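You operate a simulated robot arm through the tools that you are given. There is no shell and no other tool. Be economical: measure what you need, move in short steps, check, and stop when the job is done.

You are at the controls of a simulated two-armed robot. One attempt, no reset.

JOB
On the top of the black cart, pour about 70 ml from the teal bottle into the jug, holding that steady with the other hand, and put the teal bottle back.

It is judged by the outcome, as a careful person would: the job done as asked, and still so three seconds after it is handed in. It fails if anything else is knocked over, pushed out of place, dropped, spilled or broken.

ROBOT AND FRAMES
Two 7-joint arms with two-finger parallel grippers on one trunk, on a base that drives. Base frame: it is fixed to the floor where the robot stands at the start and does not move with it; the origin is under the middle of the robot, x ahead of it, y to its left, z up. Lengths are in mm, angles in degrees, forces in N, time in s.
The left shoulder is at the start at [70, 134, 1246], the right one opposite. With the tool pointing down near the work surface each hand reaches from about 180 to 640 mm from the robot's upright axis, wherever it stands, measured 20 degrees to its own side. Payload 1.57 kg a hand.
Tool frame (each hand has its own): the origin (TCP) lies between the finger pads and is the grasp point; the fingertips stand 30 mm ahead of it; z points along the fingers, y is the line along which they close. Largest opening 80 mm; finger width 17, thickness 12; the body of the gripper, 40 by 82 mm, starts 80 mm behind the TCP.
Orientation is that of the tool frame in the base frame, as a unit quaternion [w, x, y, z]. With the fingers straight down and closing along the base's y, the tool's x points along the base's -x, its y along +y and its z along -z.

CONTROLS
- The arms move only by the tool play_rows. It takes "left_targets", "right_targets" or both (then of equal length, played together; a hand with none holds still); each is a list of rows, each an object of numbers (a shift or turn left out is 0, a gripper value left out holds the last): "x", "y", "z": the shift along the tool's x, y, z in mm; "rx", "ry", "rz": the turn, a rotation vector about the tool's x, y, z in degrees; "fingers": the finger opening in mm, from 0 to 80. In form: [{"x": .., "y": .., "z": .., "rx": .., "ry": .., "rz": .., "fingers": ..}, ...]. A call has 1 to 10 rows; each row is the pose to reach, as a shift and turn from the pose commanded when the call began, along the tool's axes at that moment. Each row takes 0.2 s and may step no farther than 50 mm and 8.6 degrees from the row before; otherwise, or with a gripper value out of range, the whole call is refused. Where a pose cannot be reached the arm comes as near as it can. A force on the tool above 40 N (or 10 N above the force at the start of the call, whichever is more), or a blocked arm, ends the call early, and 0.2 s more pass. Each finger travels about 153 mm/s and halts on what it meets, pressing with about 34 N; the grip force reading is that of the motor and also rises with nothing between the fingers. The clock runs only during rows and for 0.2 s after the last one: add rows that repeat a pose to give the fingers time. The reply holds the time, the measured pose of the TCP, the force on the tool along the base axes, the opening and the grip force, in the units named above and with some noise, with the torque about the TCP (base axes, N m) and any sound that the robot's microphone picked up.
- Cameras (640 x 400 px; columns grow to the right, rows downward): "scene" is now at [142.4, -2.2, 1486.2]; the picture's right is [0.00, -1.00, 0.00], its down [-0.46, -0.00, -0.89] and it looks along [0.89, 0.00, -0.46] (base axes); focal length 267 px, centre (320, 200). "left" rides on the left gripper at [72, 7, -122] in its tool frame; the picture's right is [-0.09, 1.00, 0.00], its down [-0.84, -0.08, -0.54] and it looks along [-0.54, -0.05, 0.84] (tool axes); focal length 238 px, centre (320, 200). "right" rides on the right gripper at [72, -7, -122] in its tool frame; the picture's right is [0.09, 1.00, 0.00], its down [-0.84, 0.08, -0.54] and it looks along [-0.54, 0.05, 0.84] (tool axes); focal length 238 px, centre (320, 200). There is no depth. A picture from a camera that has moved, and an enlarged one, comes with that camera's place and axes in the base frame and with its lens.
- snapshot(camera): a new picture of that camera. The clock stands still meanwhile.
- slide_trunk(by): slides the trunk up (or, below 0, down) by that many mm; the arms and the scene camera ride with it, the base frame stays. It gives what a move gives, with no picture.
- drive_base(legs): drives the robot by 1 to 6 legs, each [ahead, left, turn to the left] in mm, mm and degrees, along the robot's own axes; the way and the turn of a leg run together, so that a leg with both is an arc; at most 1500 mm and 180 degrees a leg. The arms and the cameras ride along, it lands a little off, and it stops where it bumps. It gives what a move gives.
- head_to(pan, tilt): turns the head with the scene camera to pan (to the left, within 86 degrees either way) and tilt (down, from -29 to 69), counted from straight ahead of the robot. It gives what a move gives.
- enlarge(camera, box): a new picture of the part [left, top, right, bottom] of that camera's present view, enlarged. The clock stands still meanwhile.
- sign_off(): hands the job in; it is judged then, once.

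Work in short steps. Places have to be worked out from the pictures, the camera data and where the tool is seen: move nearer, look again, correct. Check each grasp and each placing, and mend what went wrong. You have 120 turns and 108 pictures in all, those below and enlarged ones among them. Open the grippers and draw the arms clear of the work before you hand the job in, unless the task says otherwise; then end with one line.

The tools are called after "Request:" by a JSON object that holds its "op" and its "data". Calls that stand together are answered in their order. play_rows: Moves the arms, as the interface text tells. Its arguments: {"type":"object","properties":{"left_targets":{"type":"array","items":{"type":"object","properties":{"x":{"type":"number"},"y":{"type":"number"},"z":{"type":"number"},"rx":{"type":"number"},"ry":{"type":"number"},"rz":{"type":"number"},"fingers":{"type":"number"}}}},"right_targets":{"type":"array","items":{"type":"object","properties":{"x":{"type":"number"},"y":{"type":"number"},"z":{"type":"number"},"rx":{"type":"number"},"ry":{"type":"number"},"rz":{"type":"number"},"fingers":{"type":"number"}}}}},"required":[]} The other tools are called the same way: slide_trunk (by) slides the trunk up or down; drive_base (legs) drives the base; head_to (pan, tilt) turns the head that bears the scene camera; snapshot (camera) takes a picture; enlarge (camera, box) takes an enlarged picture of a part of a camera's view; sign_off () hands the job in.

At the start:

```text
clock: 0.0
left_position: [423.5, 162.9, 1329.8]
left_tool_rot: [0.0, -0.001, 1.0, -0.001]
left_contact_force: [-0.5, -0.1, -0.5]
left_wrist_torque: [0.03, -0.01, 0.0]
left_gripper_width: 79.7
left_grip_force: 0.0
right_position: [354.3, -163.2, 1371.9]
right_tool_rot: [0.001, 0.001, 1.0, 0.0]
right_contact_force: [0.1, -1.2, -0.6]
right_wrist_torque: [0.01, 0.01, -0.02]
right_gripper_width: 80.2
right_grip_force: 0.0
trunk travel left (down, up): [-820.0, 120.0]
robot x, y, heading: [-0.4, -0.8, -0.0]
head pan, tilt: [0.1, 27.6]
```

scene: 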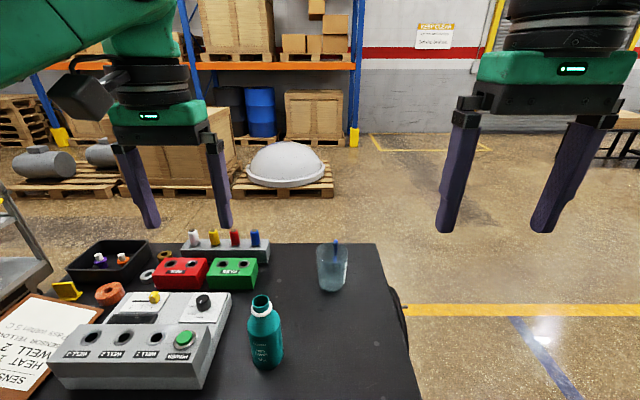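
right: 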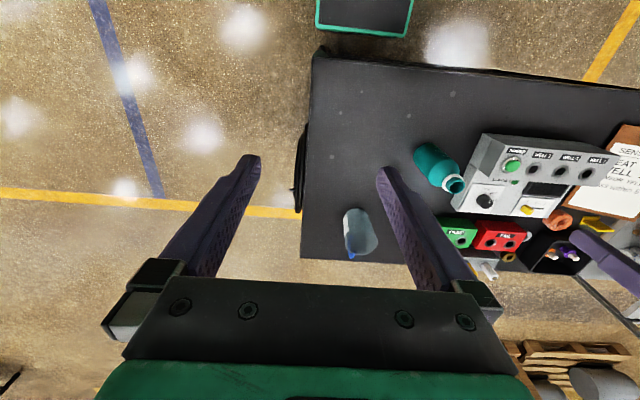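
left: 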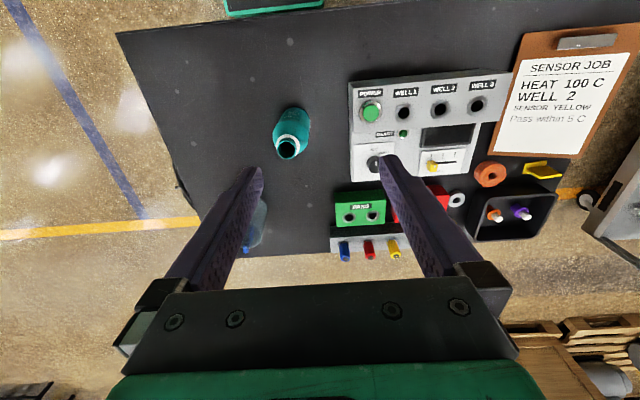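

I'll look closer at the bottle and jug before working out their places.

Request:
{"op": "enlarge", "data": {"camera": "scene", "box": [220, 220, 420, 400]}}

Request:
{"op": "head_to", "data": {"pan": 0, "tilt": 55}}

Request:
{"op": "snapshot", "data": {"camera": "scene"}}

```text
2.22 times, centred on (320, 310) of scene
camera zoom: at [142.4, -2.2, 1486.2], right [0.0, -1.0, 0.0], down [-0.46, 0.0, -0.89], along [0.89, 0.0, -0.46], focal length 594 px, centre (320, -44)
```

zoom: 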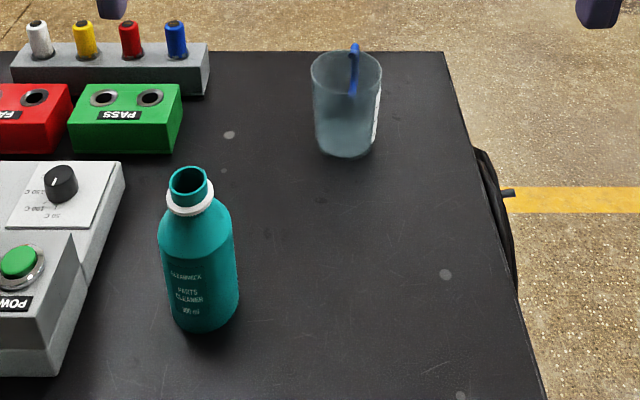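

```text
clock: 0.9
left_position: [423.7, 164.1, 1328.9]
left_tool_rot: [0.0, 0.0, 1.0, 0.001]
left_contact_force: [0.3, -0.2, 1.0]
left_wrist_torque: [0.0, 0.05, 0.0]
left_gripper_width: 79.9
left_grip_force: 0.1
right_position: [353.6, -162.5, 1372.3]
right_tool_rot: [0.0, 0.0, 1.0, 0.0]
right_contact_force: [0.5, -1.0, 1.1]
right_wrist_torque: [0.01, -0.02, 0.03]
right_gripper_width: 80.1
right_grip_force: 0.0
trunk travel left (down, up): [-820.0, 120.0]
robot x, y, heading: [-1.2, -3.2, 0.4]
head pan, tilt: [0.0, 55.0]
```

```text
103 pictures are left
camera scene: at [123.2, -2.3, 1446.5], right [0.0, -1.0, 0.0], down [-0.82, 0.0, -0.57], along [0.57, 0.0, -0.82], focal length 267 px, centre (320, 200)
```

scene: 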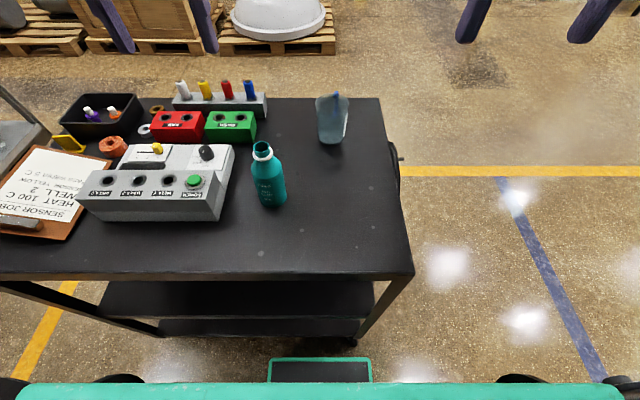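

Table top looks to be at z≈947, bottle around (484,103), jug around (690,-34). I'll zoom on the jug from both wrist cameras to understand its shape.

Request:
{"op": "enlarge", "data": {"camera": "right", "box": [310, 130, 500, 270]}}

Request:
{"op": "enlarge", "data": {"camera": "scene", "box": [240, 80, 380, 220]}}

```text
2.86 times, centred on (405, 200) of right
camera zoom: at [282.4, -168.4, 1493.4], right [-0.09, 1.0, 0.0], down [0.84, 0.08, 0.54], along [0.54, 0.05, -0.84], focal length 681 px, centre (77, 200)
```

zoom: 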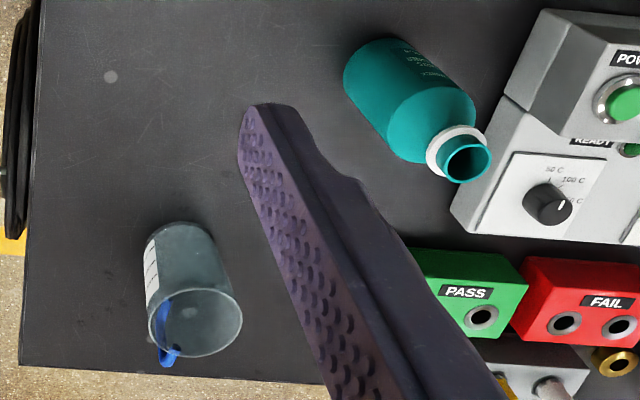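

```text
2.86 times, centred on (310, 150) of scene
camera zoom: at [123.2, -2.3, 1446.5], right [0.0, -1.0, 0.0], down [-0.82, 0.0, -0.57], along [0.57, 0.0, -0.82], focal length 763 px, centre (349, 343)
```

zoom: 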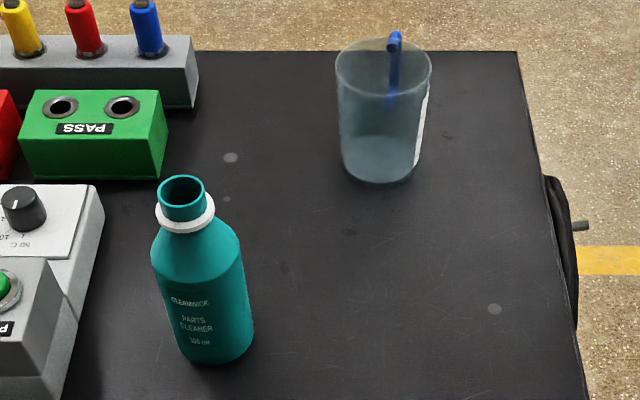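

The jug has a blue handle on its far side and a scale on the right. I want to know how far the base can go forward, so I'll look down.

Request:
{"op": "head_to", "data": {"pan": 0, "tilt": 69}}

Request:
{"op": "snapshot", "data": {"camera": "scene"}}

```text
clock: 1.7
left_position: [423.0, 163.9, 1328.9]
left_tool_rot: [0.0, -0.001, 1.0, 0.0]
left_contact_force: [-0.3, 0.3, 0.6]
left_wrist_torque: [0.04, 0.02, -0.05]
left_gripper_width: 79.8
left_grip_force: 0.0
right_position: [353.1, -163.8, 1371.9]
right_tool_rot: [0.0, 0.0, 1.0, 0.0]
right_contact_force: [0.5, 0.5, 0.0]
right_wrist_torque: [0.02, -0.02, 0.01]
right_gripper_width: 79.9
right_grip_force: 0.0
trunk travel left (down, up): [-820.0, 120.0]
robot x, y, heading: [1.4, 0.9, 0.1]
head pan, tilt: [0.0, 68.8]
```

```text
100 pictures are left
camera scene: at [107.0, -2.3, 1431.0], right [0.0, -1.0, 0.0], down [-0.93, 0.0, -0.36], along [0.36, 0.0, -0.93], focal length 267 px, centre (320, 200)
```

scene: 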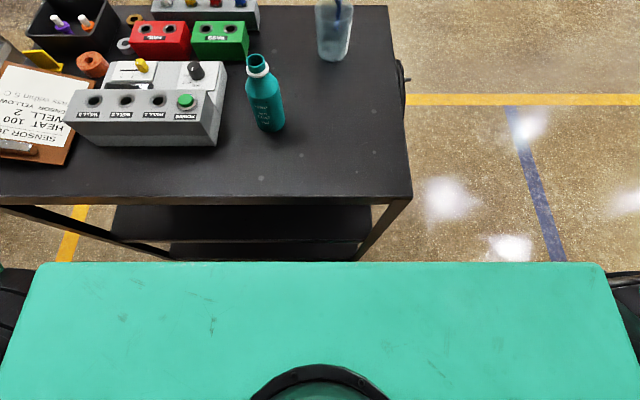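

The base front is ~80 mm from the cart, and the far-side handle would be at the edge of reach from here. From the cart's right side, facing +y, the jug's handle would be by the right hand and the bottle by the left. The base can go sideways, so I'll drive round clear of the cart.

Request:
{"op": "drive_base", "data": {"legs": [[0, -1050, 0], [600, 0, 0], [0, 0, 90]]}}

Request:
{"op": "head_to", "data": {"pan": 0, "tilt": 50}}

Request:
{"op": "snapshot", "data": {"camera": "scene"}}

```text
clock: 13.9
left_position: [438.4, -627.7, 1330.5]
left_tool_rot: [0.001, 0.708, -0.707, 0.0]
left_contact_force: [-0.3, 0.1, 0.0]
left_wrist_torque: [-0.01, 0.0, 0.01]
left_gripper_width: 80.4
left_grip_force: 0.1
right_position: [764.0, -697.0, 1370.8]
right_tool_rot: [-0.001, -0.707, 0.707, 0.001]
right_contact_force: [0.1, -0.2, -0.5]
right_wrist_torque: [-0.01, -0.01, -0.03]
right_gripper_width: 80.0
right_grip_force: 0.1
trunk travel left (down, up): [-820.0, 120.0]
robot x, y, heading: [601.1, -1052.4, 89.9]
head pan, tilt: [0.0, 68.8]
```

```text
clock: 14.7
left_position: [435.8, -626.4, 1329.8]
left_tool_rot: [0.0, 0.708, -0.706, 0.0]
left_contact_force: [0.4, 0.9, -0.2]
left_wrist_torque: [0.01, 0.02, -0.01]
left_gripper_width: 80.0
left_grip_force: 0.1
right_position: [763.7, -695.6, 1371.7]
right_tool_rot: [0.001, -0.707, 0.707, 0.0]
right_contact_force: [-0.2, -0.3, -0.6]
right_wrist_torque: [0.05, -0.01, 0.01]
right_gripper_width: 80.0
right_grip_force: 0.1
trunk travel left (down, up): [-820.0, 120.0]
robot x, y, heading: [601.7, -1048.3, 90.0]
head pan, tilt: [0.0, 50.0]
```

```text
99 pictures are left
camera scene: at [601.8, -926.1, 1452.9], right [1.0, 0.0, 0.0], down [0.0, -0.77, -0.64], along [0.0, 0.64, -0.77], focal length 267 px, centre (320, 200)
```

scene: 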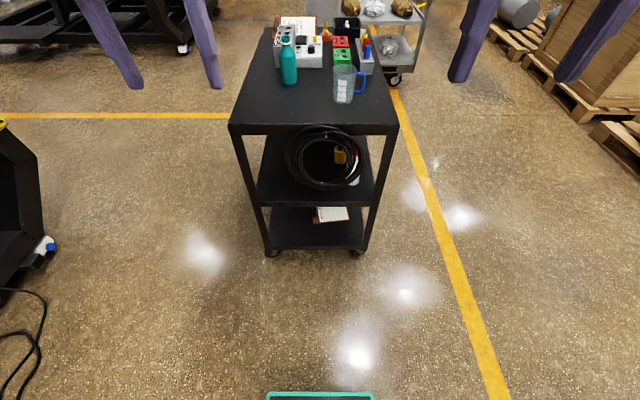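

Clear view; the cart's right edge is about y≈-187 with a cable coil hanging below. I'll drive ahead about 550 mm, leaving a gap, then look.

Request:
{"op": "drive_base", "data": {"legs": [[550, 0, 0]]}}

Request:
{"op": "snapshot", "data": {"camera": "scene"}}

Request:
{"op": "snapshot", "data": {"camera": "right"}}

Request:
{"op": "snapshot", "data": {"camera": "left"}}

```text
clock: 17.9
left_position: [439.7, -78.4, 1330.4]
left_tool_rot: [0.0, 0.707, -0.707, -0.001]
left_contact_force: [-0.3, -0.4, 0.4]
left_wrist_torque: [0.06, 0.01, 0.02]
left_gripper_width: 80.0
left_grip_force: 0.1
right_position: [764.9, -149.6, 1372.1]
right_tool_rot: [0.001, -0.707, 0.708, 0.0]
right_contact_force: [-0.6, 0.5, 0.6]
right_wrist_torque: [-0.02, 0.0, -0.01]
right_gripper_width: 80.0
right_grip_force: 0.0
trunk travel left (down, up): [-820.0, 120.0]
robot x, y, heading: [602.0, -504.2, 89.8]
head pan, tilt: [0.0, 50.0]
```

```text
98 pictures are left
camera scene: at [602.7, -378.2, 1453.1], right [1.0, 0.0, 0.0], down [0.0, -0.77, -0.64], along [0.0, 0.64, -0.77], focal length 267 px, centre (320, 200)
```

scene: 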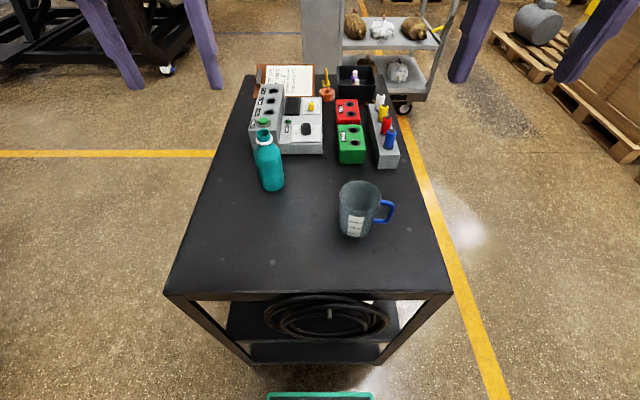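

```text
97 pictures are left
camera right: at [771.7, -220.6, 1493.8], right [-1.0, -0.09, 0.0], down [-0.08, 0.84, 0.54], along [-0.05, 0.54, -0.84], focal length 238 px, centre (320, 200)
```

right: 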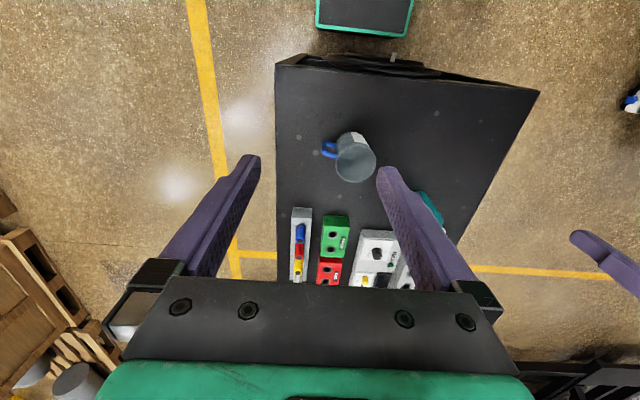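

```text
96 pictures are left
camera left: at [432.4, -151.2, 1451.7], right [-1.0, 0.09, 0.0], down [0.08, 0.84, 0.54], along [0.05, 0.54, -0.84], focal length 238 px, centre (320, 200)
```

left: 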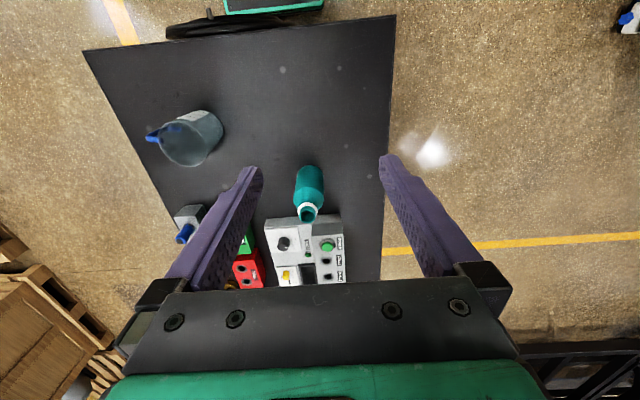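

Excellent geometry: bottle to the left, jug with handle to the right. I'll zoom for measurement.

Request:
{"op": "enlarge", "data": {"camera": "scene", "box": [300, 160, 420, 250]}}

Request:
{"op": "enlarge", "data": {"camera": "scene", "box": [220, 110, 340, 200]}}

Request:
{"op": "enlarge", "data": {"camera": "right", "box": [300, 110, 420, 200]}}

Request:
{"op": "enlarge", "data": {"camera": "left", "box": [260, 140, 360, 240]}}

```text
4.44 times, centred on (360, 205) of scene
camera zoom: at [602.7, -378.2, 1453.1], right [1.0, 0.0, 0.0], down [0.0, -0.77, -0.64], along [0.0, 0.64, -0.77], focal length 1187 px, centre (142, 178)
```

zoom: 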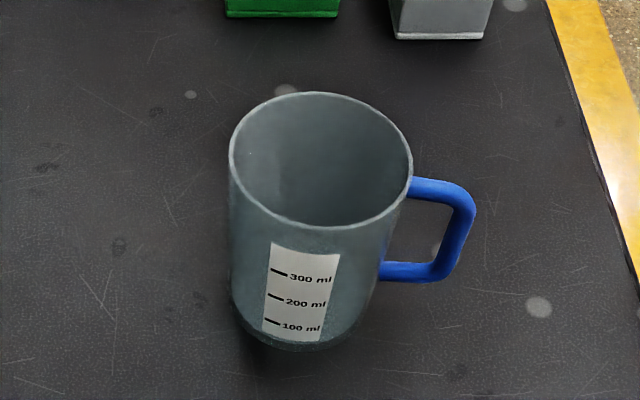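

```text
4.44 times, centred on (280, 155) of scene
camera zoom: at [602.7, -378.2, 1453.1], right [1.0, 0.0, 0.0], down [0.0, -0.77, -0.64], along [0.0, 0.64, -0.77], focal length 1187 px, centre (498, 400)
```

zoom: 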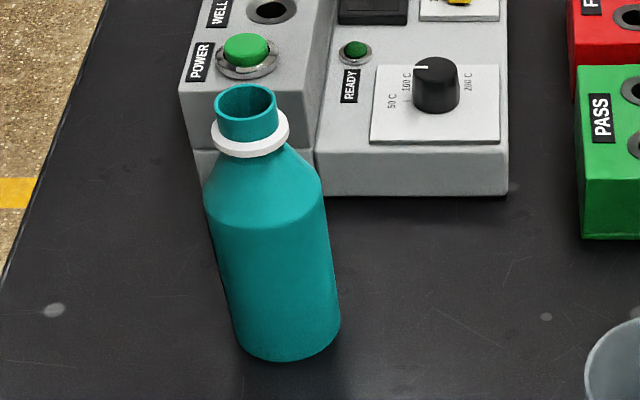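

```text
4.44 times, centred on (360, 155) of right
camera zoom: at [771.7, -220.6, 1493.8], right [-1.0, -0.09, 0.0], down [-0.08, 0.84, 0.54], along [-0.05, 0.54, -0.84], focal length 1059 px, centre (142, 400)
```

zoom: 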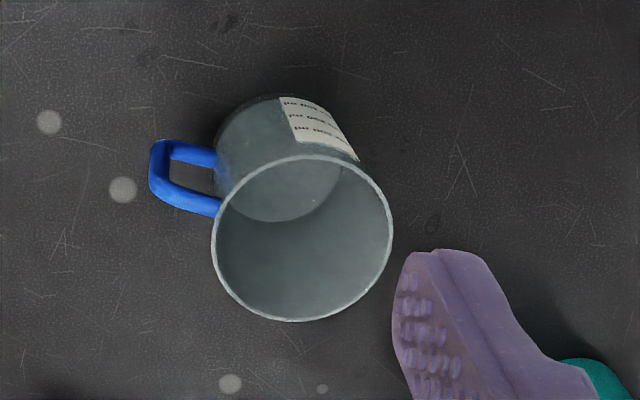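

```text
4.00 times, centred on (310, 190) of left
camera zoom: at [432.4, -151.2, 1451.7], right [-1.0, 0.09, 0.0], down [0.08, 0.84, 0.54], along [0.05, 0.54, -0.84], focal length 953 px, centre (360, 240)
```

zoom: 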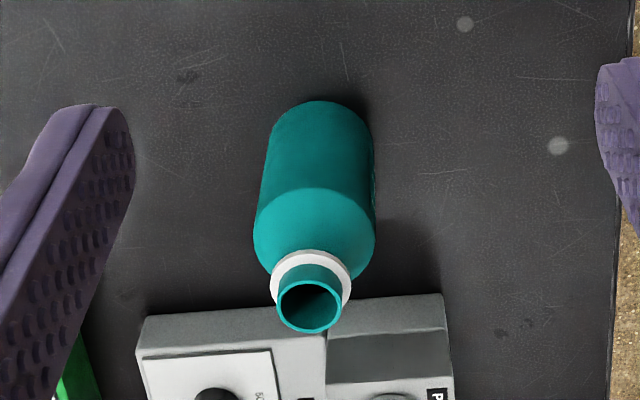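

Triangulated: jug centre (682,-33), rim z≈1054; handle's vertical bar at (747,-45), z 982–1042. Bottle axis (480,103), Ø≈60, top z≈1102. First the right hand: yaw it so its fingers straddle the handle tangentially, coming lower above it.

Request:
{"op": "play_rows", "data": {"right_targets": [{"x": -10, "y": 2, "z": 10, "rz": -7.9, "fingers": 50}, {"x": -20, "y": 4, "z": 20, "rz": -15.8}, {"x": -30, "y": 6, "z": 30, "rz": -23.7}, {"x": -41, "y": 8, "z": 40, "rz": -31.6}, {"x": -52, "y": 10, "z": 50, "rz": -39.5}, {"x": -63, "y": 12, "z": 60, "rz": -47.4}, {"x": -73, "y": 14, "z": 70, "rz": -55.3}, {"x": -84, "y": 17, "z": 80, "rz": -63.2}, {"x": -95, "y": 19, "z": 90, "rz": -71.1}, {"x": -105, "y": 21, "z": 100, "rz": -79}]}}

Request:
{"op": "snapshot", "data": {"camera": "right"}}

Request:
{"op": "snapshot", "data": {"camera": "scene"}}

```text
clock: 20.1
left_position: [440.0, -77.8, 1330.0]
left_tool_rot: [-0.001, 0.707, -0.707, -0.001]
left_contact_force: [-0.5, -0.1, -0.7]
left_wrist_torque: [0.01, 0.02, 0.0]
left_gripper_width: 80.0
left_grip_force: 0.0
right_position: [662.2, -240.7, 1269.4]
right_tool_rot: [-0.004, 0.993, -0.115, -0.001]
right_contact_force: [0.6, -0.5, 0.2]
right_wrist_torque: [0.0, 0.02, -0.02]
right_gripper_width: 50.0
right_grip_force: 0.1
right hand out of reach, approached as far as the arm can: row 4, 5, 6, 7, 8, 9, 10
trunk travel left (down, up): [-820.0, 120.0]
robot x, y, heading: [599.8, -505.1, 90.0]
head pan, tilt: [0.0, 50.0]
```

```text
91 pictures are left
camera right: at [734.6, -250.3, 1390.5], right [-0.14, -0.99, -0.01], down [-0.83, 0.11, 0.54], along [-0.54, 0.08, -0.84], focal length 238 px, centre (320, 200)
```

right: 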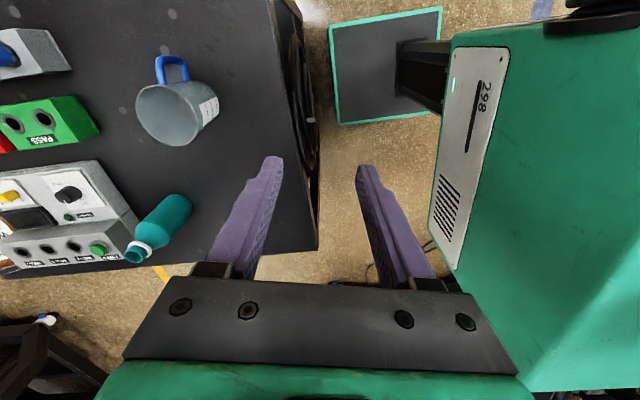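

```text
90 pictures are left
camera scene: at [603.6, -377.2, 1453.0], right [1.0, 0.0, 0.0], down [0.0, -0.77, -0.64], along [0.0, 0.64, -0.77], focal length 267 px, centre (320, 200)
```

scene: 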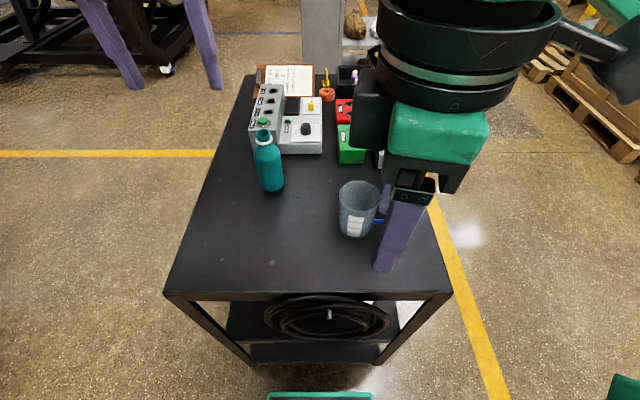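

The arm could turn but lost position on the way at that height. I'll try advancing from here with the new orientation while going lower (still well above everything).

Request:
{"op": "play_rows", "data": {"right_targets": [{"x": 9, "y": -28, "z": 22}, {"x": 18, "y": -55, "z": 45}, {"x": 27, "y": -83, "z": 67}, {"x": 36, "y": -111, "z": 90}]}}

```text
clock: 21.1
left_position: [438.6, -77.1, 1328.7]
left_tool_rot: [0.0, -0.707, 0.708, 0.0]
left_contact_force: [0.3, 0.1, 0.0]
left_wrist_torque: [-0.02, 0.01, 0.03]
left_gripper_width: 80.2
left_grip_force: 0.0
right_position: [649.8, -248.0, 1179.5]
right_tool_rot: [-0.003, 0.995, -0.102, 0.002]
right_contact_force: [0.2, -0.7, 0.3]
right_wrist_torque: [-0.01, 0.02, 0.02]
right_gripper_width: 49.8
right_grip_force: 0.1
right hand out of reach, approached as far as the arm can: row 1, 2, 3, 4
trunk travel left (down, up): [-820.0, 120.0]
robot x, y, heading: [597.2, -499.1, 89.8]
head pan, tilt: [0.0, 50.0]
```

The wrist yaw is limiting. Alternative: pinch the jug's wall from above on its far-right side (φ≈28°, beside the handle), which needs only a modest yaw. I'll turn back and move above that rim point, staying high.

Request:
{"op": "play_rows", "data": {"right_targets": [{"x": 2, "y": -30, "rz": 6.3}, {"x": 4, "y": -61, "rz": 12.6}, {"x": 7, "y": -91, "rz": 18.9}, {"x": 9, "y": -121, "rz": 25.1}, {"x": 11, "y": -152, "rz": 31.4}, {"x": 14, "y": -182, "rz": 37.7}, {"x": 16, "y": -212, "rz": 44}, {"x": 18, "y": -243, "rz": 50.3}, {"x": 18, "y": -243, "rz": 50.3}]}}

Request:
{"op": "snapshot", "data": {"camera": "right"}}

Request:
{"op": "snapshot", "data": {"camera": "scene"}}

```text
clock: 23.1
left_position: [440.7, -77.3, 1330.4]
left_tool_rot: [0.0, 0.707, -0.707, -0.001]
left_contact_force: [0.3, 0.3, 0.6]
left_wrist_torque: [0.01, 0.0, 0.03]
left_gripper_width: 80.2
left_grip_force: 0.2
right_position: [720.3, -21.7, 1179.8]
right_tool_rot: [0.0, 0.86, -0.511, -0.001]
right_contact_force: [-0.1, 0.4, -0.5]
right_wrist_torque: [0.0, 0.01, -0.04]
right_gripper_width: 50.0
right_grip_force: 0.0
right hand out of reach, approached as far as the arm can: row 1, 2, 8, 9
trunk travel left (down, up): [-820.0, 120.0]
robot x, y, heading: [601.4, -499.6, 89.9]
head pan, tilt: [0.0, 50.0]
```

```text
89 pictures are left
camera right: at [761.2, -80.8, 1300.9], right [-0.83, -0.56, 0.0], down [-0.47, 0.7, 0.54], along [-0.3, 0.45, -0.84], focal length 238 px, centre (320, 200)
```

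right: 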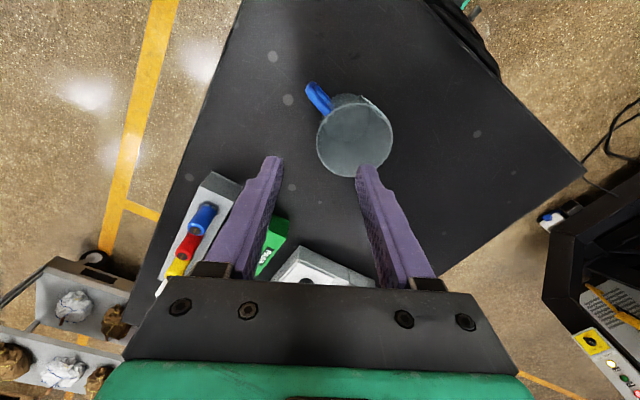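

```text
88 pictures are left
camera scene: at [602.9, -376.9, 1453.0], right [1.0, 0.0, 0.0], down [0.0, -0.77, -0.64], along [0.0, 0.64, -0.77], focal length 267 px, centre (320, 200)
```

scene: 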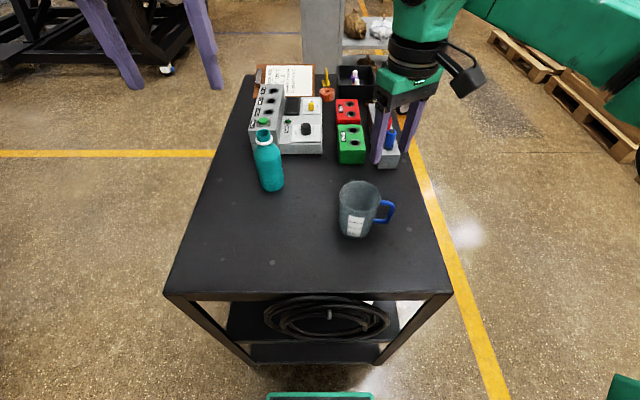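

The hand is over the rim's far side; this view places the jug's rim centre at (683,-30), agreeing. I'll lower to just above the rim and adjust to the wall point (718,-12).

Request:
{"op": "play_rows", "data": {"right_targets": [{"x": -5, "y": -1, "z": 35}, {"x": -10, "y": -2, "z": 70}, {"x": -10, "y": -2, "z": 70}]}}

Request:
{"op": "snapshot", "data": {"camera": "right"}}

Request:
{"op": "enlarge", "data": {"camera": "scene", "box": [300, 110, 460, 250]}}

```text
clock: 23.9
left_position: [438.2, -77.1, 1329.8]
left_tool_rot: [0.0, 0.707, -0.707, 0.001]
left_contact_force: [-1.3, 0.0, 0.6]
left_wrist_torque: [-0.01, 0.01, 0.0]
left_gripper_width: 79.7
left_grip_force: 0.0
right_position: [719.1, -13.4, 1109.8]
right_tool_rot: [0.0, 0.86, -0.51, 0.0]
right_contact_force: [0.5, -0.4, -0.2]
right_wrist_torque: [0.01, -0.01, 0.01]
right_gripper_width: 50.1
right_grip_force: 0.0
right hand out of reach, approached as far as the arm can: row 2, 3
trunk travel left (down, up): [-820.0, 120.0]
robot x, y, heading: [602.5, -503.8, 90.0]
head pan, tilt: [0.0, 50.0]
```

```text
87 pictures are left
camera right: at [759.8, -73.7, 1230.9], right [-0.83, -0.56, 0.0], down [-0.47, 0.7, 0.54], along [-0.3, 0.45, -0.84], focal length 238 px, centre (320, 200)
```

right: 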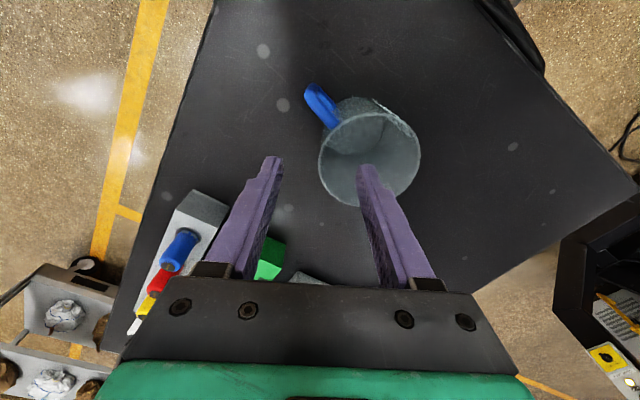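

```text
2.86 times, centred on (380, 180) of scene
camera zoom: at [602.4, -377.0, 1453.0], right [1.0, 0.0, 0.0], down [0.0, -0.77, -0.64], along [0.0, 0.64, -0.77], focal length 763 px, centre (149, 257)
```

zoom: 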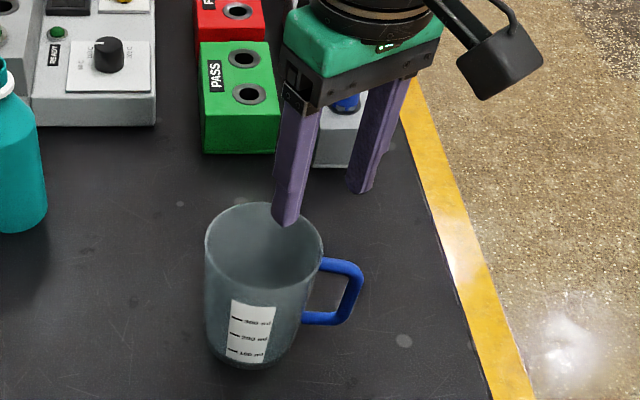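

Inner finger is inside the rim circle, outer one outside, wall at the middle. I'll descend 64 mm.

Request:
{"op": "play_rows", "data": {"right_targets": [{"z": 22}, {"z": 44}, {"z": 64}, {"z": 64}]}}

Request:
{"op": "snapshot", "data": {"camera": "right"}}

Request:
{"op": "enlarge", "data": {"camera": "scene", "box": [300, 110, 460, 250]}}

```text
clock: 24.9
left_position: [438.9, -77.0, 1329.0]
left_tool_rot: [-0.001, 0.707, -0.707, 0.0]
left_contact_force: [1.1, -0.7, -0.3]
left_wrist_torque: [-0.02, -0.01, -0.01]
left_gripper_width: 80.0
left_grip_force: 0.1
right_position: [724.6, -19.4, 1047.9]
right_tool_rot: [-0.001, 0.86, -0.51, -0.001]
right_contact_force: [-0.9, 0.0, 0.0]
right_wrist_torque: [-0.02, -0.01, 0.0]
right_gripper_width: 49.8
right_grip_force: 0.1
right hand out of reach, approached as far as the arm can: row 2, 3, 4
trunk travel left (down, up): [-820.0, 120.0]
robot x, y, heading: [599.5, -505.2, 89.8]
head pan, tilt: [0.0, 50.0]
```

```text
85 pictures are left
camera right: at [765.5, -78.8, 1168.8], right [-0.83, -0.56, 0.0], down [-0.47, 0.7, 0.54], along [-0.3, 0.45, -0.84], focal length 238 px, centre (320, 200)
```

right: 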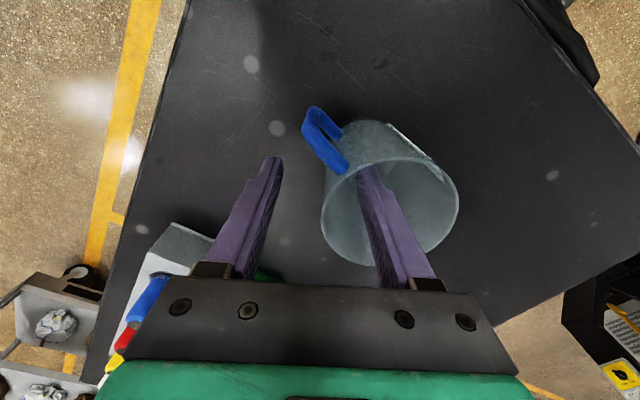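

```text
2.86 times, centred on (380, 180) of scene
camera zoom: at [602.7, -376.2, 1452.9], right [1.0, 0.0, 0.0], down [0.0, -0.77, -0.64], along [0.0, 0.64, -0.77], focal length 763 px, centre (149, 257)
```

zoom: 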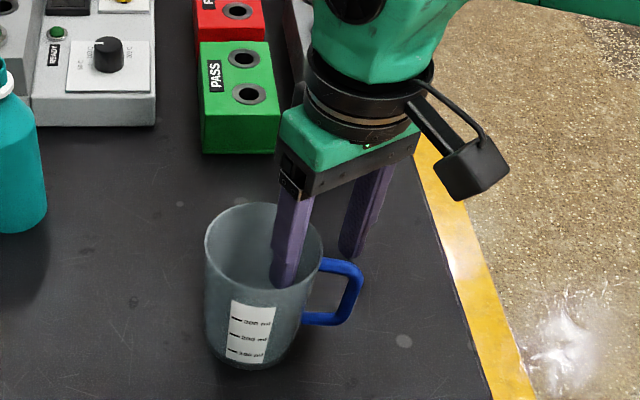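

The low reach drifts 8 mm toward the handle because of the yaw limit. I'll lift clear and turn the base 12° to the left, which gives the right wrist more freedom.

Request:
{"op": "play_rows", "data": {"right_targets": [{"z": -35}, {"z": -70}, {"z": -105}]}}

Request:
{"op": "drive_base", "data": {"legs": [[0, 0, 12]]}}

```text
clock: 25.7
left_position: [439.7, -77.9, 1329.5]
left_tool_rot: [0.0, -0.707, 0.707, 0.0]
left_contact_force: [0.2, -0.8, -0.7]
left_wrist_torque: [0.01, -0.01, 0.0]
left_gripper_width: 80.1
left_grip_force: 0.0
right_position: [724.7, -19.6, 1153.2]
right_tool_rot: [0.0, 0.859, -0.511, 0.0]
right_contact_force: [1.2, -0.3, 0.9]
right_wrist_torque: [0.01, 0.01, -0.02]
right_gripper_width: 50.1
right_grip_force: 0.1
trunk travel left (down, up): [-820.0, 120.0]
robot x, y, heading: [603.9, -494.3, 89.7]
head pan, tilt: [0.0, 50.0]
```

```text
clock: 26.9
left_position: [356.3, -118.7, 1330.3]
left_tool_rot: [0.001, 0.776, -0.631, 0.001]
left_contact_force: [0.7, -0.8, -1.0]
left_wrist_torque: [-0.02, 0.01, 0.0]
left_gripper_width: 80.0
left_grip_force: 0.1
right_position: [623.6, -4.6, 1152.7]
right_tool_rot: [0.001, 0.908, -0.419, 0.0]
right_contact_force: [-0.1, 0.5, 0.3]
right_wrist_torque: [0.0, -0.01, -0.01]
right_gripper_width: 49.8
right_grip_force: 0.0
trunk travel left (down, up): [-820.0, 120.0]
robot x, y, heading: [602.6, -500.9, 101.9]
head pan, tilt: [0.0, 50.0]
```

Now heading 102°. Moving the right hand back over the wall point with φ≈33°.

Request:
{"op": "play_rows", "data": {"right_targets": [{"x": 16, "y": -17, "z": 8, "rz": 2}, {"x": 33, "y": -34, "z": 16, "rz": 4}, {"x": 49, "y": -51, "z": 26, "rz": 6}, {"x": 65, "y": -68, "z": 42, "rz": 7.5}, {"x": 65, "y": -68, "z": 42, "rz": 7.5}]}}

Request:
{"op": "snapshot", "data": {"camera": "right"}}

```text
clock: 28.1
left_position: [355.9, -120.0, 1329.4]
left_tool_rot: [-0.001, 0.776, -0.63, 0.001]
left_contact_force: [0.6, -0.2, 0.1]
left_wrist_torque: [0.0, 0.01, -0.04]
left_gripper_width: 80.0
left_grip_force: 0.1
right_position: [718.1, -9.0, 1110.8]
right_tool_rot: [0.0, 0.879, -0.477, 0.0]
right_contact_force: [0.6, -0.5, 0.3]
right_wrist_torque: [-0.02, -0.01, 0.03]
right_gripper_width: 49.6
right_grip_force: 0.0
trunk travel left (down, up): [-820.0, 120.0]
robot x, y, heading: [599.8, -502.0, 101.7]
head pan, tilt: [0.0, 50.0]
```

```text
83 pictures are left
camera right: at [761.7, -65.2, 1232.4], right [-0.79, -0.62, 0.0], down [-0.52, 0.66, 0.54], along [-0.34, 0.43, -0.84], focal length 238 px, centre (320, 200)
```

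right: 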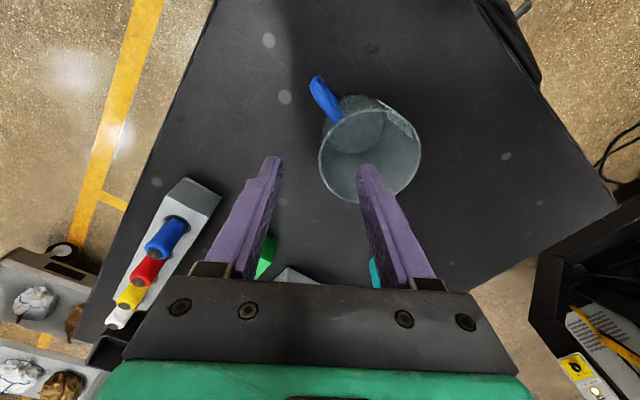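

Reached exactly and without a limit. Descending 64 mm.

Request:
{"op": "play_rows", "data": {"right_targets": [{"z": 22}, {"z": 44}, {"z": 64}, {"z": 64}]}}

Request:
{"op": "snapshot", "data": {"camera": "right"}}

```text
clock: 29.1
left_position: [356.1, -120.4, 1330.2]
left_tool_rot: [0.0, 0.777, -0.63, 0.0]
left_contact_force: [1.7, 0.3, -0.1]
left_wrist_torque: [-0.01, -0.02, 0.02]
left_gripper_width: 80.0
left_grip_force: 0.0
right_position: [715.7, -10.6, 1046.9]
right_tool_rot: [0.0, 0.879, -0.477, 0.0]
right_contact_force: [0.8, -0.2, 0.0]
right_wrist_torque: [0.01, 0.03, -0.01]
right_gripper_width: 50.1
right_grip_force: 0.0
trunk travel left (down, up): [-820.0, 120.0]
robot x, y, heading: [602.5, -502.1, 102.0]
head pan, tilt: [0.0, 50.0]
```

```text
82 pictures are left
camera right: at [761.0, -66.1, 1168.0], right [-0.78, -0.62, 0.0], down [-0.52, 0.66, 0.54], along [-0.34, 0.43, -0.84], focal length 238 px, centre (320, 200)
```

right: 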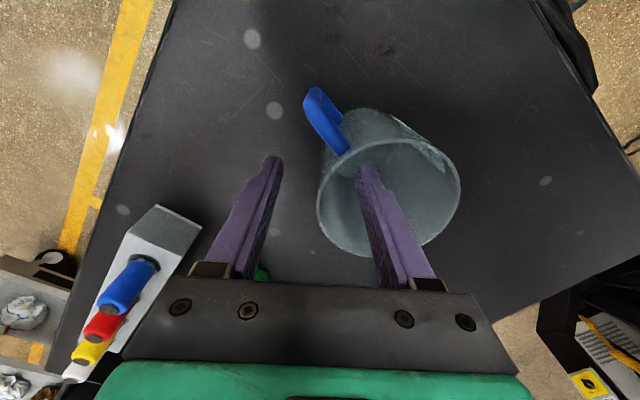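

The wall is about 2 mm outward from the TCP; I'll shift that and close in stages.

Request:
{"op": "play_rows", "data": {"right_targets": [{"y": -2, "fingers": 50}, {"y": -2, "fingers": 30}, {"y": -2, "fingers": 18}, {"y": -2, "fingers": 10}, {"y": -2, "fingers": 10}]}}

Request:
{"op": "snapshot", "data": {"camera": "right"}}

```text
clock: 30.3
left_position: [353.8, -119.6, 1329.7]
left_tool_rot: [0.001, 0.776, -0.63, 0.001]
left_contact_force: [0.3, 0.2, 0.0]
left_wrist_torque: [-0.01, -0.06, 0.01]
left_gripper_width: 80.0
left_grip_force: 0.0
right_position: [717.5, -9.2, 1046.9]
right_tool_rot: [0.0, 0.878, -0.478, 0.0]
right_contact_force: [-0.3, 0.4, -0.1]
right_wrist_torque: [0.03, -0.01, -0.02]
right_gripper_width: 10.0
right_grip_force: 0.1
trunk travel left (down, up): [-820.0, 120.0]
robot x, y, heading: [598.9, -503.9, 101.6]
head pan, tilt: [0.0, 50.0]
```

```text
81 pictures are left
camera right: at [762.5, -64.9, 1168.1], right [-0.79, -0.62, 0.0], down [-0.52, 0.66, 0.54], along [-0.34, 0.43, -0.84], focal length 238 px, centre (320, 200)
```

right: 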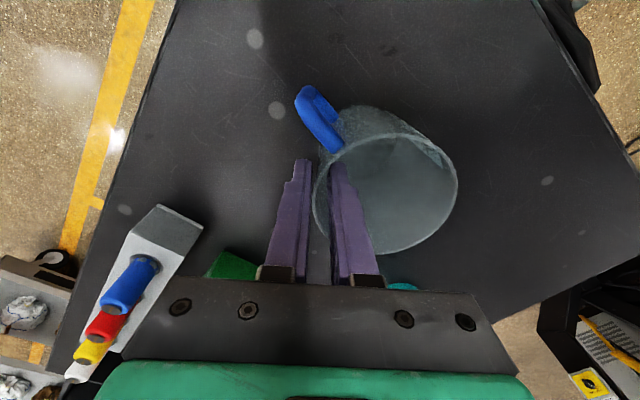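

Wall sits between the fingers, no contact yet. Closing fully.

Request:
{"op": "play_rows", "data": {"right_targets": [{"fingers": 6}, {"fingers": 3}, {"fingers": 0}, {"fingers": 0}]}}

Request:
{"op": "snapshot", "data": {"camera": "right"}}

Request:
{"op": "snapshot", "data": {"camera": "scene"}}

```text
clock: 31.3
left_position: [353.3, -121.2, 1329.1]
left_tool_rot: [-0.002, 0.777, -0.63, 0.0]
left_contact_force: [0.7, 0.1, -0.7]
left_wrist_torque: [-0.04, 0.0, -0.02]
left_gripper_width: 79.8
left_grip_force: 0.1
right_position: [715.8, -9.9, 1048.4]
right_tool_rot: [-0.002, 0.879, -0.477, -0.001]
right_contact_force: [-3.2, 0.6, 12.5]
right_wrist_torque: [-0.5, 0.91, -0.23]
right_gripper_width: 4.9
right_grip_force: 25.1
trunk travel left (down, up): [-820.0, 120.0]
robot x, y, heading: [601.8, -499.7, 102.1]
head pan, tilt: [0.0, 50.0]
```

```text
80 pictures are left
camera right: at [761.1, -66.1, 1169.5], right [-0.79, -0.62, 0.0], down [-0.52, 0.66, 0.54], along [-0.34, 0.43, -0.84], focal length 238 px, centre (320, 200)
```

right: 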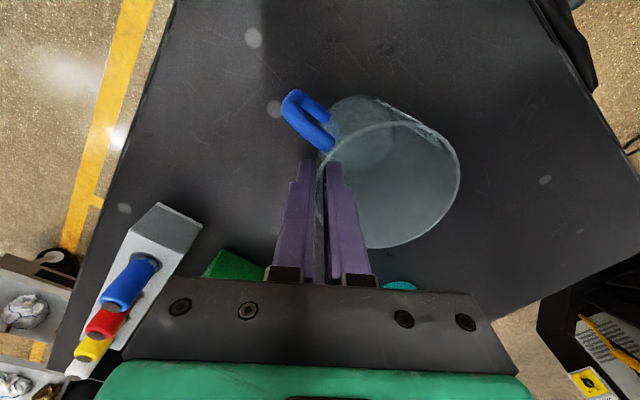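

```text
79 pictures are left
camera scene: at [575.0, -380.8, 1453.2], right [0.98, 0.21, 0.0], down [0.16, -0.75, -0.64], along [-0.13, 0.63, -0.77], focal length 267 px, centre (320, 200)
```

scene: 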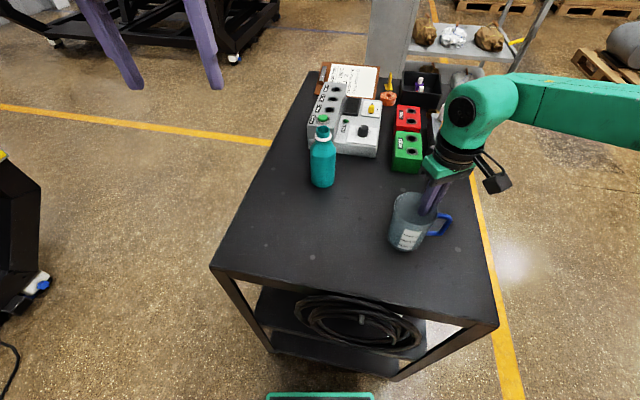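

It grips (4.9 mm wall), but there's a 12 N vertical load: the taper may have tilted the jug. Zooming in.

Request:
{"op": "enlarge", "data": {"camera": "scene", "box": [360, 170, 480, 260]}}

Request:
{"op": "enlarge", "data": {"camera": "right", "box": [260, 70, 480, 270]}}

```text
4.44 times, centred on (420, 215) of scene
camera zoom: at [575.0, -380.8, 1453.2], right [0.98, 0.21, 0.0], down [0.16, -0.75, -0.64], along [-0.13, 0.63, -0.77], focal length 1187 px, centre (-124, 133)
```

zoom: 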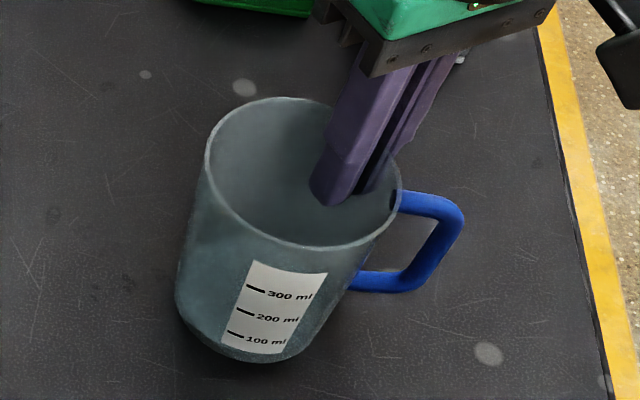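

```text
2.00 times, centred on (370, 170) of right
camera zoom: at [761.1, -66.1, 1169.5], right [-0.79, -0.62, 0.0], down [-0.52, 0.66, 0.54], along [-0.34, 0.43, -0.84], focal length 477 px, centre (220, 260)
```

zoom: 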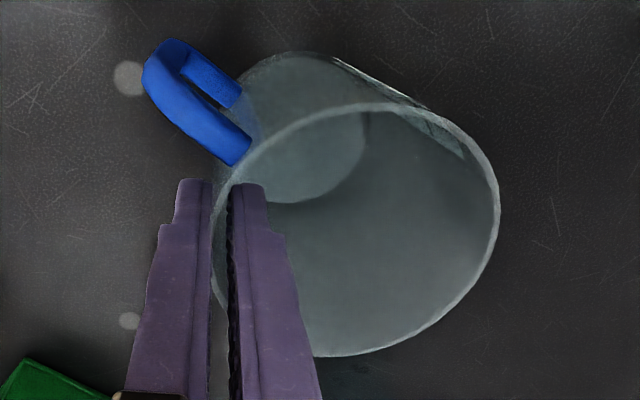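

The gripped wall aligned with the vertical fingers, tipping the jug ~3°. I'll tilt the hand the same amount back (rx −3) and lower ~3 mm so the base sits flat.

Request:
{"op": "play_rows", "data": {"right_targets": [{"rx": -1, "z": 1}, {"rx": -2, "z": 2}, {"rx": -3, "z": 3}, {"rx": -3, "z": 3}]}}

Request:
{"op": "enlarge", "data": {"camera": "scene", "box": [360, 170, 480, 260]}}

```text
clock: 32.3
left_position: [353.3, -121.3, 1329.0]
left_tool_rot: [-0.001, 0.776, -0.63, -0.001]
left_contact_force: [0.2, 0.5, -0.3]
left_wrist_torque: [0.01, 0.0, -0.02]
left_gripper_width: 80.0
left_grip_force: 0.0
right_position: [715.7, -12.2, 1044.9]
right_tool_rot: [0.021, 0.878, -0.478, -0.012]
right_contact_force: [-2.3, 1.0, 11.8]
right_wrist_torque: [-0.24, 0.13, -0.09]
right_gripper_width: 2.5
right_grip_force: 23.2
trunk travel left (down, up): [-820.0, 120.0]
robot x, y, heading: [598.1, -503.5, 101.7]
head pan, tilt: [0.0, 50.0]
```

```text
4.44 times, centred on (420, 215) of scene
camera zoom: at [575.4, -380.7, 1453.0], right [0.98, 0.21, 0.0], down [0.16, -0.75, -0.64], along [-0.13, 0.63, -0.77], focal length 1187 px, centre (-124, 133)
```

zoom: 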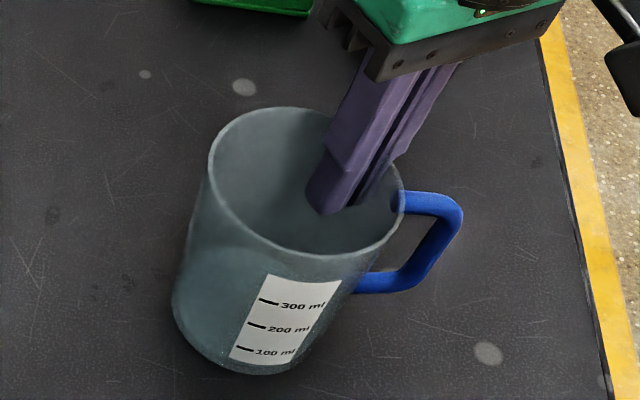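

The jug now looks upright and the torque has vanished. I'll ease 1 mm of downward press.

Request:
{"op": "play_rows", "data": {"right_targets": [{"z": -1}, {"z": -1}]}}

```text
clock: 32.9
left_position: [354.4, -120.1, 1329.1]
left_tool_rot: [0.0, 0.777, -0.629, 0.0]
left_contact_force: [0.2, -0.4, 0.6]
left_wrist_torque: [0.0, 0.02, 0.0]
left_gripper_width: 79.8
left_grip_force: 0.1
right_position: [718.0, -11.2, 1043.6]
right_tool_rot: [0.021, 0.878, -0.479, -0.012]
right_contact_force: [-0.5, 0.1, -0.4]
right_wrist_torque: [-0.05, -0.05, 0.01]
right_gripper_width: 2.4
right_grip_force: 23.7
trunk travel left (down, up): [-820.0, 120.0]
robot x, y, heading: [602.4, -502.4, 101.5]
head pan, tilt: [0.0, 50.0]
```

The jug is held, upright and unloaded. Now the left hand: lower it in front of the bottle and yaw it so it will approach along +y, leaning slightly from −x.

Request:
{"op": "play_rows", "data": {"left_targets": [{"x": -7, "y": -23, "z": 26, "rz": 4.4, "fingers": 80}, {"x": -15, "y": -46, "z": 52, "rz": 8.8}, {"x": -22, "y": -70, "z": 77, "rz": 13.2}, {"x": -29, "y": -93, "z": 103, "rz": 17.6}, {"x": -37, "y": -116, "z": 129, "rz": 22}, {"x": -37, "y": -116, "z": 129, "rz": 22}]}}

```text
clock: 34.3
left_position: [460.5, -60.8, 1201.4]
left_tool_rot: [0.0, -0.643, 0.766, -0.001]
left_contact_force: [-0.6, -0.3, -0.3]
left_wrist_torque: [0.01, 0.0, 0.01]
left_gripper_width: 79.8
left_grip_force: 0.0
right_position: [716.3, -10.1, 1045.9]
right_tool_rot: [0.02, 0.878, -0.478, -0.012]
right_contact_force: [-0.2, -0.5, 0.8]
right_wrist_torque: [0.06, -0.02, 0.01]
right_gripper_width: 2.4
right_grip_force: 24.0
trunk travel left (down, up): [-820.0, 120.0]
robot x, y, heading: [604.9, -501.2, 101.9]
head pan, tilt: [0.0, 50.0]
```

Next I pitch the hand up to 25° below horizontal while lowering to the pre-grasp point.

Request:
{"op": "play_rows", "data": {"left_targets": [{"x": -4, "y": 1, "z": 16, "ry": -8.1}, {"x": -9, "y": 2, "z": 33, "ry": -16.2}, {"x": -13, "y": 2, "z": 49, "ry": -24.4}, {"x": -18, "y": 3, "z": 66, "ry": -32.5}, {"x": -22, "y": 4, "z": 82, "ry": -40.6}, {"x": -27, "y": 5, "z": 98, "ry": -48.8}, {"x": -31, "y": 5, "z": 115, "ry": -56.9}, {"x": -36, "y": 6, "z": 131, "ry": -65}, {"x": -36, "y": 6, "z": 131, "ry": -65}]}}

Request:
{"op": "snapshot", "data": {"camera": "left"}}

Request:
{"op": "snapshot", "data": {"camera": "scene"}}

```text
clock: 36.3
left_position: [461.4, -22.8, 1069.5]
left_tool_rot: [0.412, -0.542, 0.647, 0.345]
left_contact_force: [0.7, -0.1, 1.0]
left_wrist_torque: [0.01, -0.01, -0.02]
left_gripper_width: 80.0
left_grip_force: 0.0
right_position: [716.1, -11.1, 1044.5]
right_tool_rot: [0.022, 0.877, -0.479, -0.014]
right_contact_force: [0.2, 0.3, 0.3]
right_wrist_torque: [0.0, -0.02, -0.03]
right_gripper_width: 2.5
right_grip_force: 23.7
trunk travel left (down, up): [-820.0, 120.0]
robot x, y, heading: [601.6, -501.5, 101.7]
head pan, tilt: [0.0, 50.0]
```

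```text
75 pictures are left
camera left: at [429.9, -161.0, 1055.0], right [-0.97, 0.21, 0.08], down [0.05, -0.15, 0.99], along [0.22, 0.97, 0.13], focal length 238 px, centre (320, 200)
```

left: 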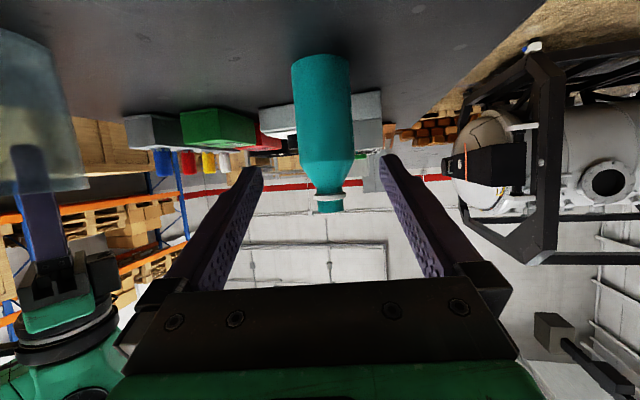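

```text
74 pictures are left
camera scene: at [576.7, -378.7, 1452.9], right [0.98, 0.2, 0.0], down [0.16, -0.75, -0.64], along [-0.13, 0.63, -0.77], focal length 267 px, centre (320, 200)
```

scene: 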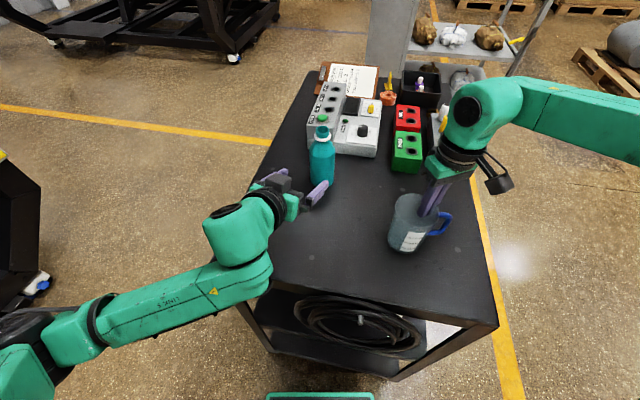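

The picture confirms the bottle axis at (479.5,102). I'll advance 100 mm along the tool axis with a 4 mm sideways correction and check centring.

Request:
{"op": "play_rows", "data": {"left_targets": [{"y": 4, "z": 25}, {"y": 4, "z": 50}, {"y": 4, "z": 75}, {"y": 4, "z": 100}, {"y": 4, "z": 100}]}}

Request:
{"op": "snapshot", "data": {"camera": "left"}}

Request:
{"op": "enlarge", "data": {"camera": "scene", "box": [250, 110, 370, 210]}}

```text
clock: 37.5
left_position: [473.7, 65.3, 1028.0]
left_tool_rot: [0.412, -0.542, 0.646, 0.345]
left_contact_force: [0.0, 0.3, -0.2]
left_wrist_torque: [-0.01, 0.02, -0.01]
left_gripper_width: 79.7
left_grip_force: 0.0
right_position: [716.0, -11.3, 1045.2]
right_tool_rot: [0.021, 0.878, -0.478, -0.013]
right_contact_force: [-0.3, 0.4, 0.0]
right_wrist_torque: [0.07, 0.0, 0.03]
right_gripper_width: 2.4
right_grip_force: 23.6
trunk travel left (down, up): [-820.0, 120.0]
robot x, y, heading: [599.8, -500.0, 101.6]
head pan, tilt: [0.0, 50.0]
```

```text
73 pictures are left
camera left: at [443.0, -71.2, 1013.3], right [-0.97, 0.21, 0.08], down [0.05, -0.15, 0.99], along [0.22, 0.97, 0.13], focal length 238 px, centre (320, 200)
```

left: 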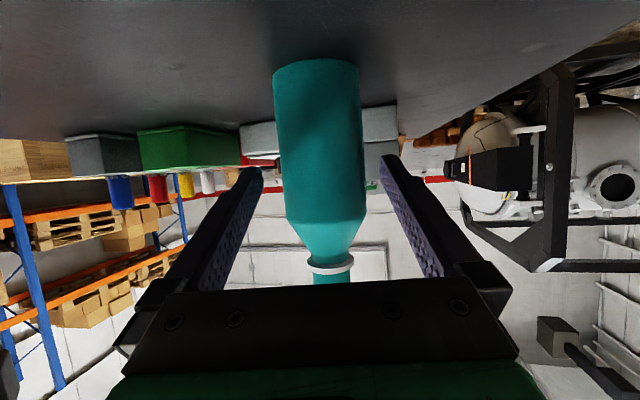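

```text
4.00 times, centred on (310, 160) of scene
camera zoom: at [576.3, -379.2, 1453.0], right [0.98, 0.2, 0.0], down [0.16, -0.75, -0.64], along [-0.13, 0.63, -0.77], focal length 1068 px, centre (360, 360)
```

zoom: 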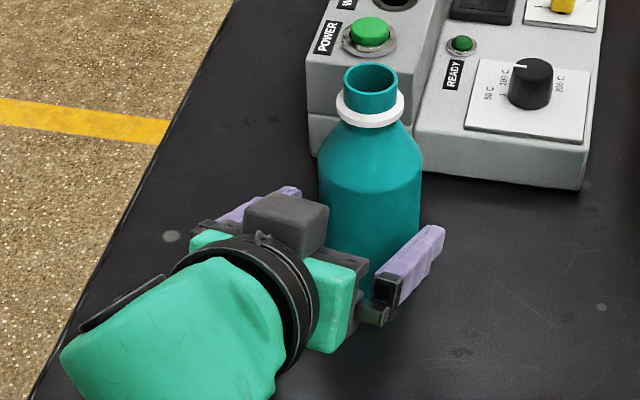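

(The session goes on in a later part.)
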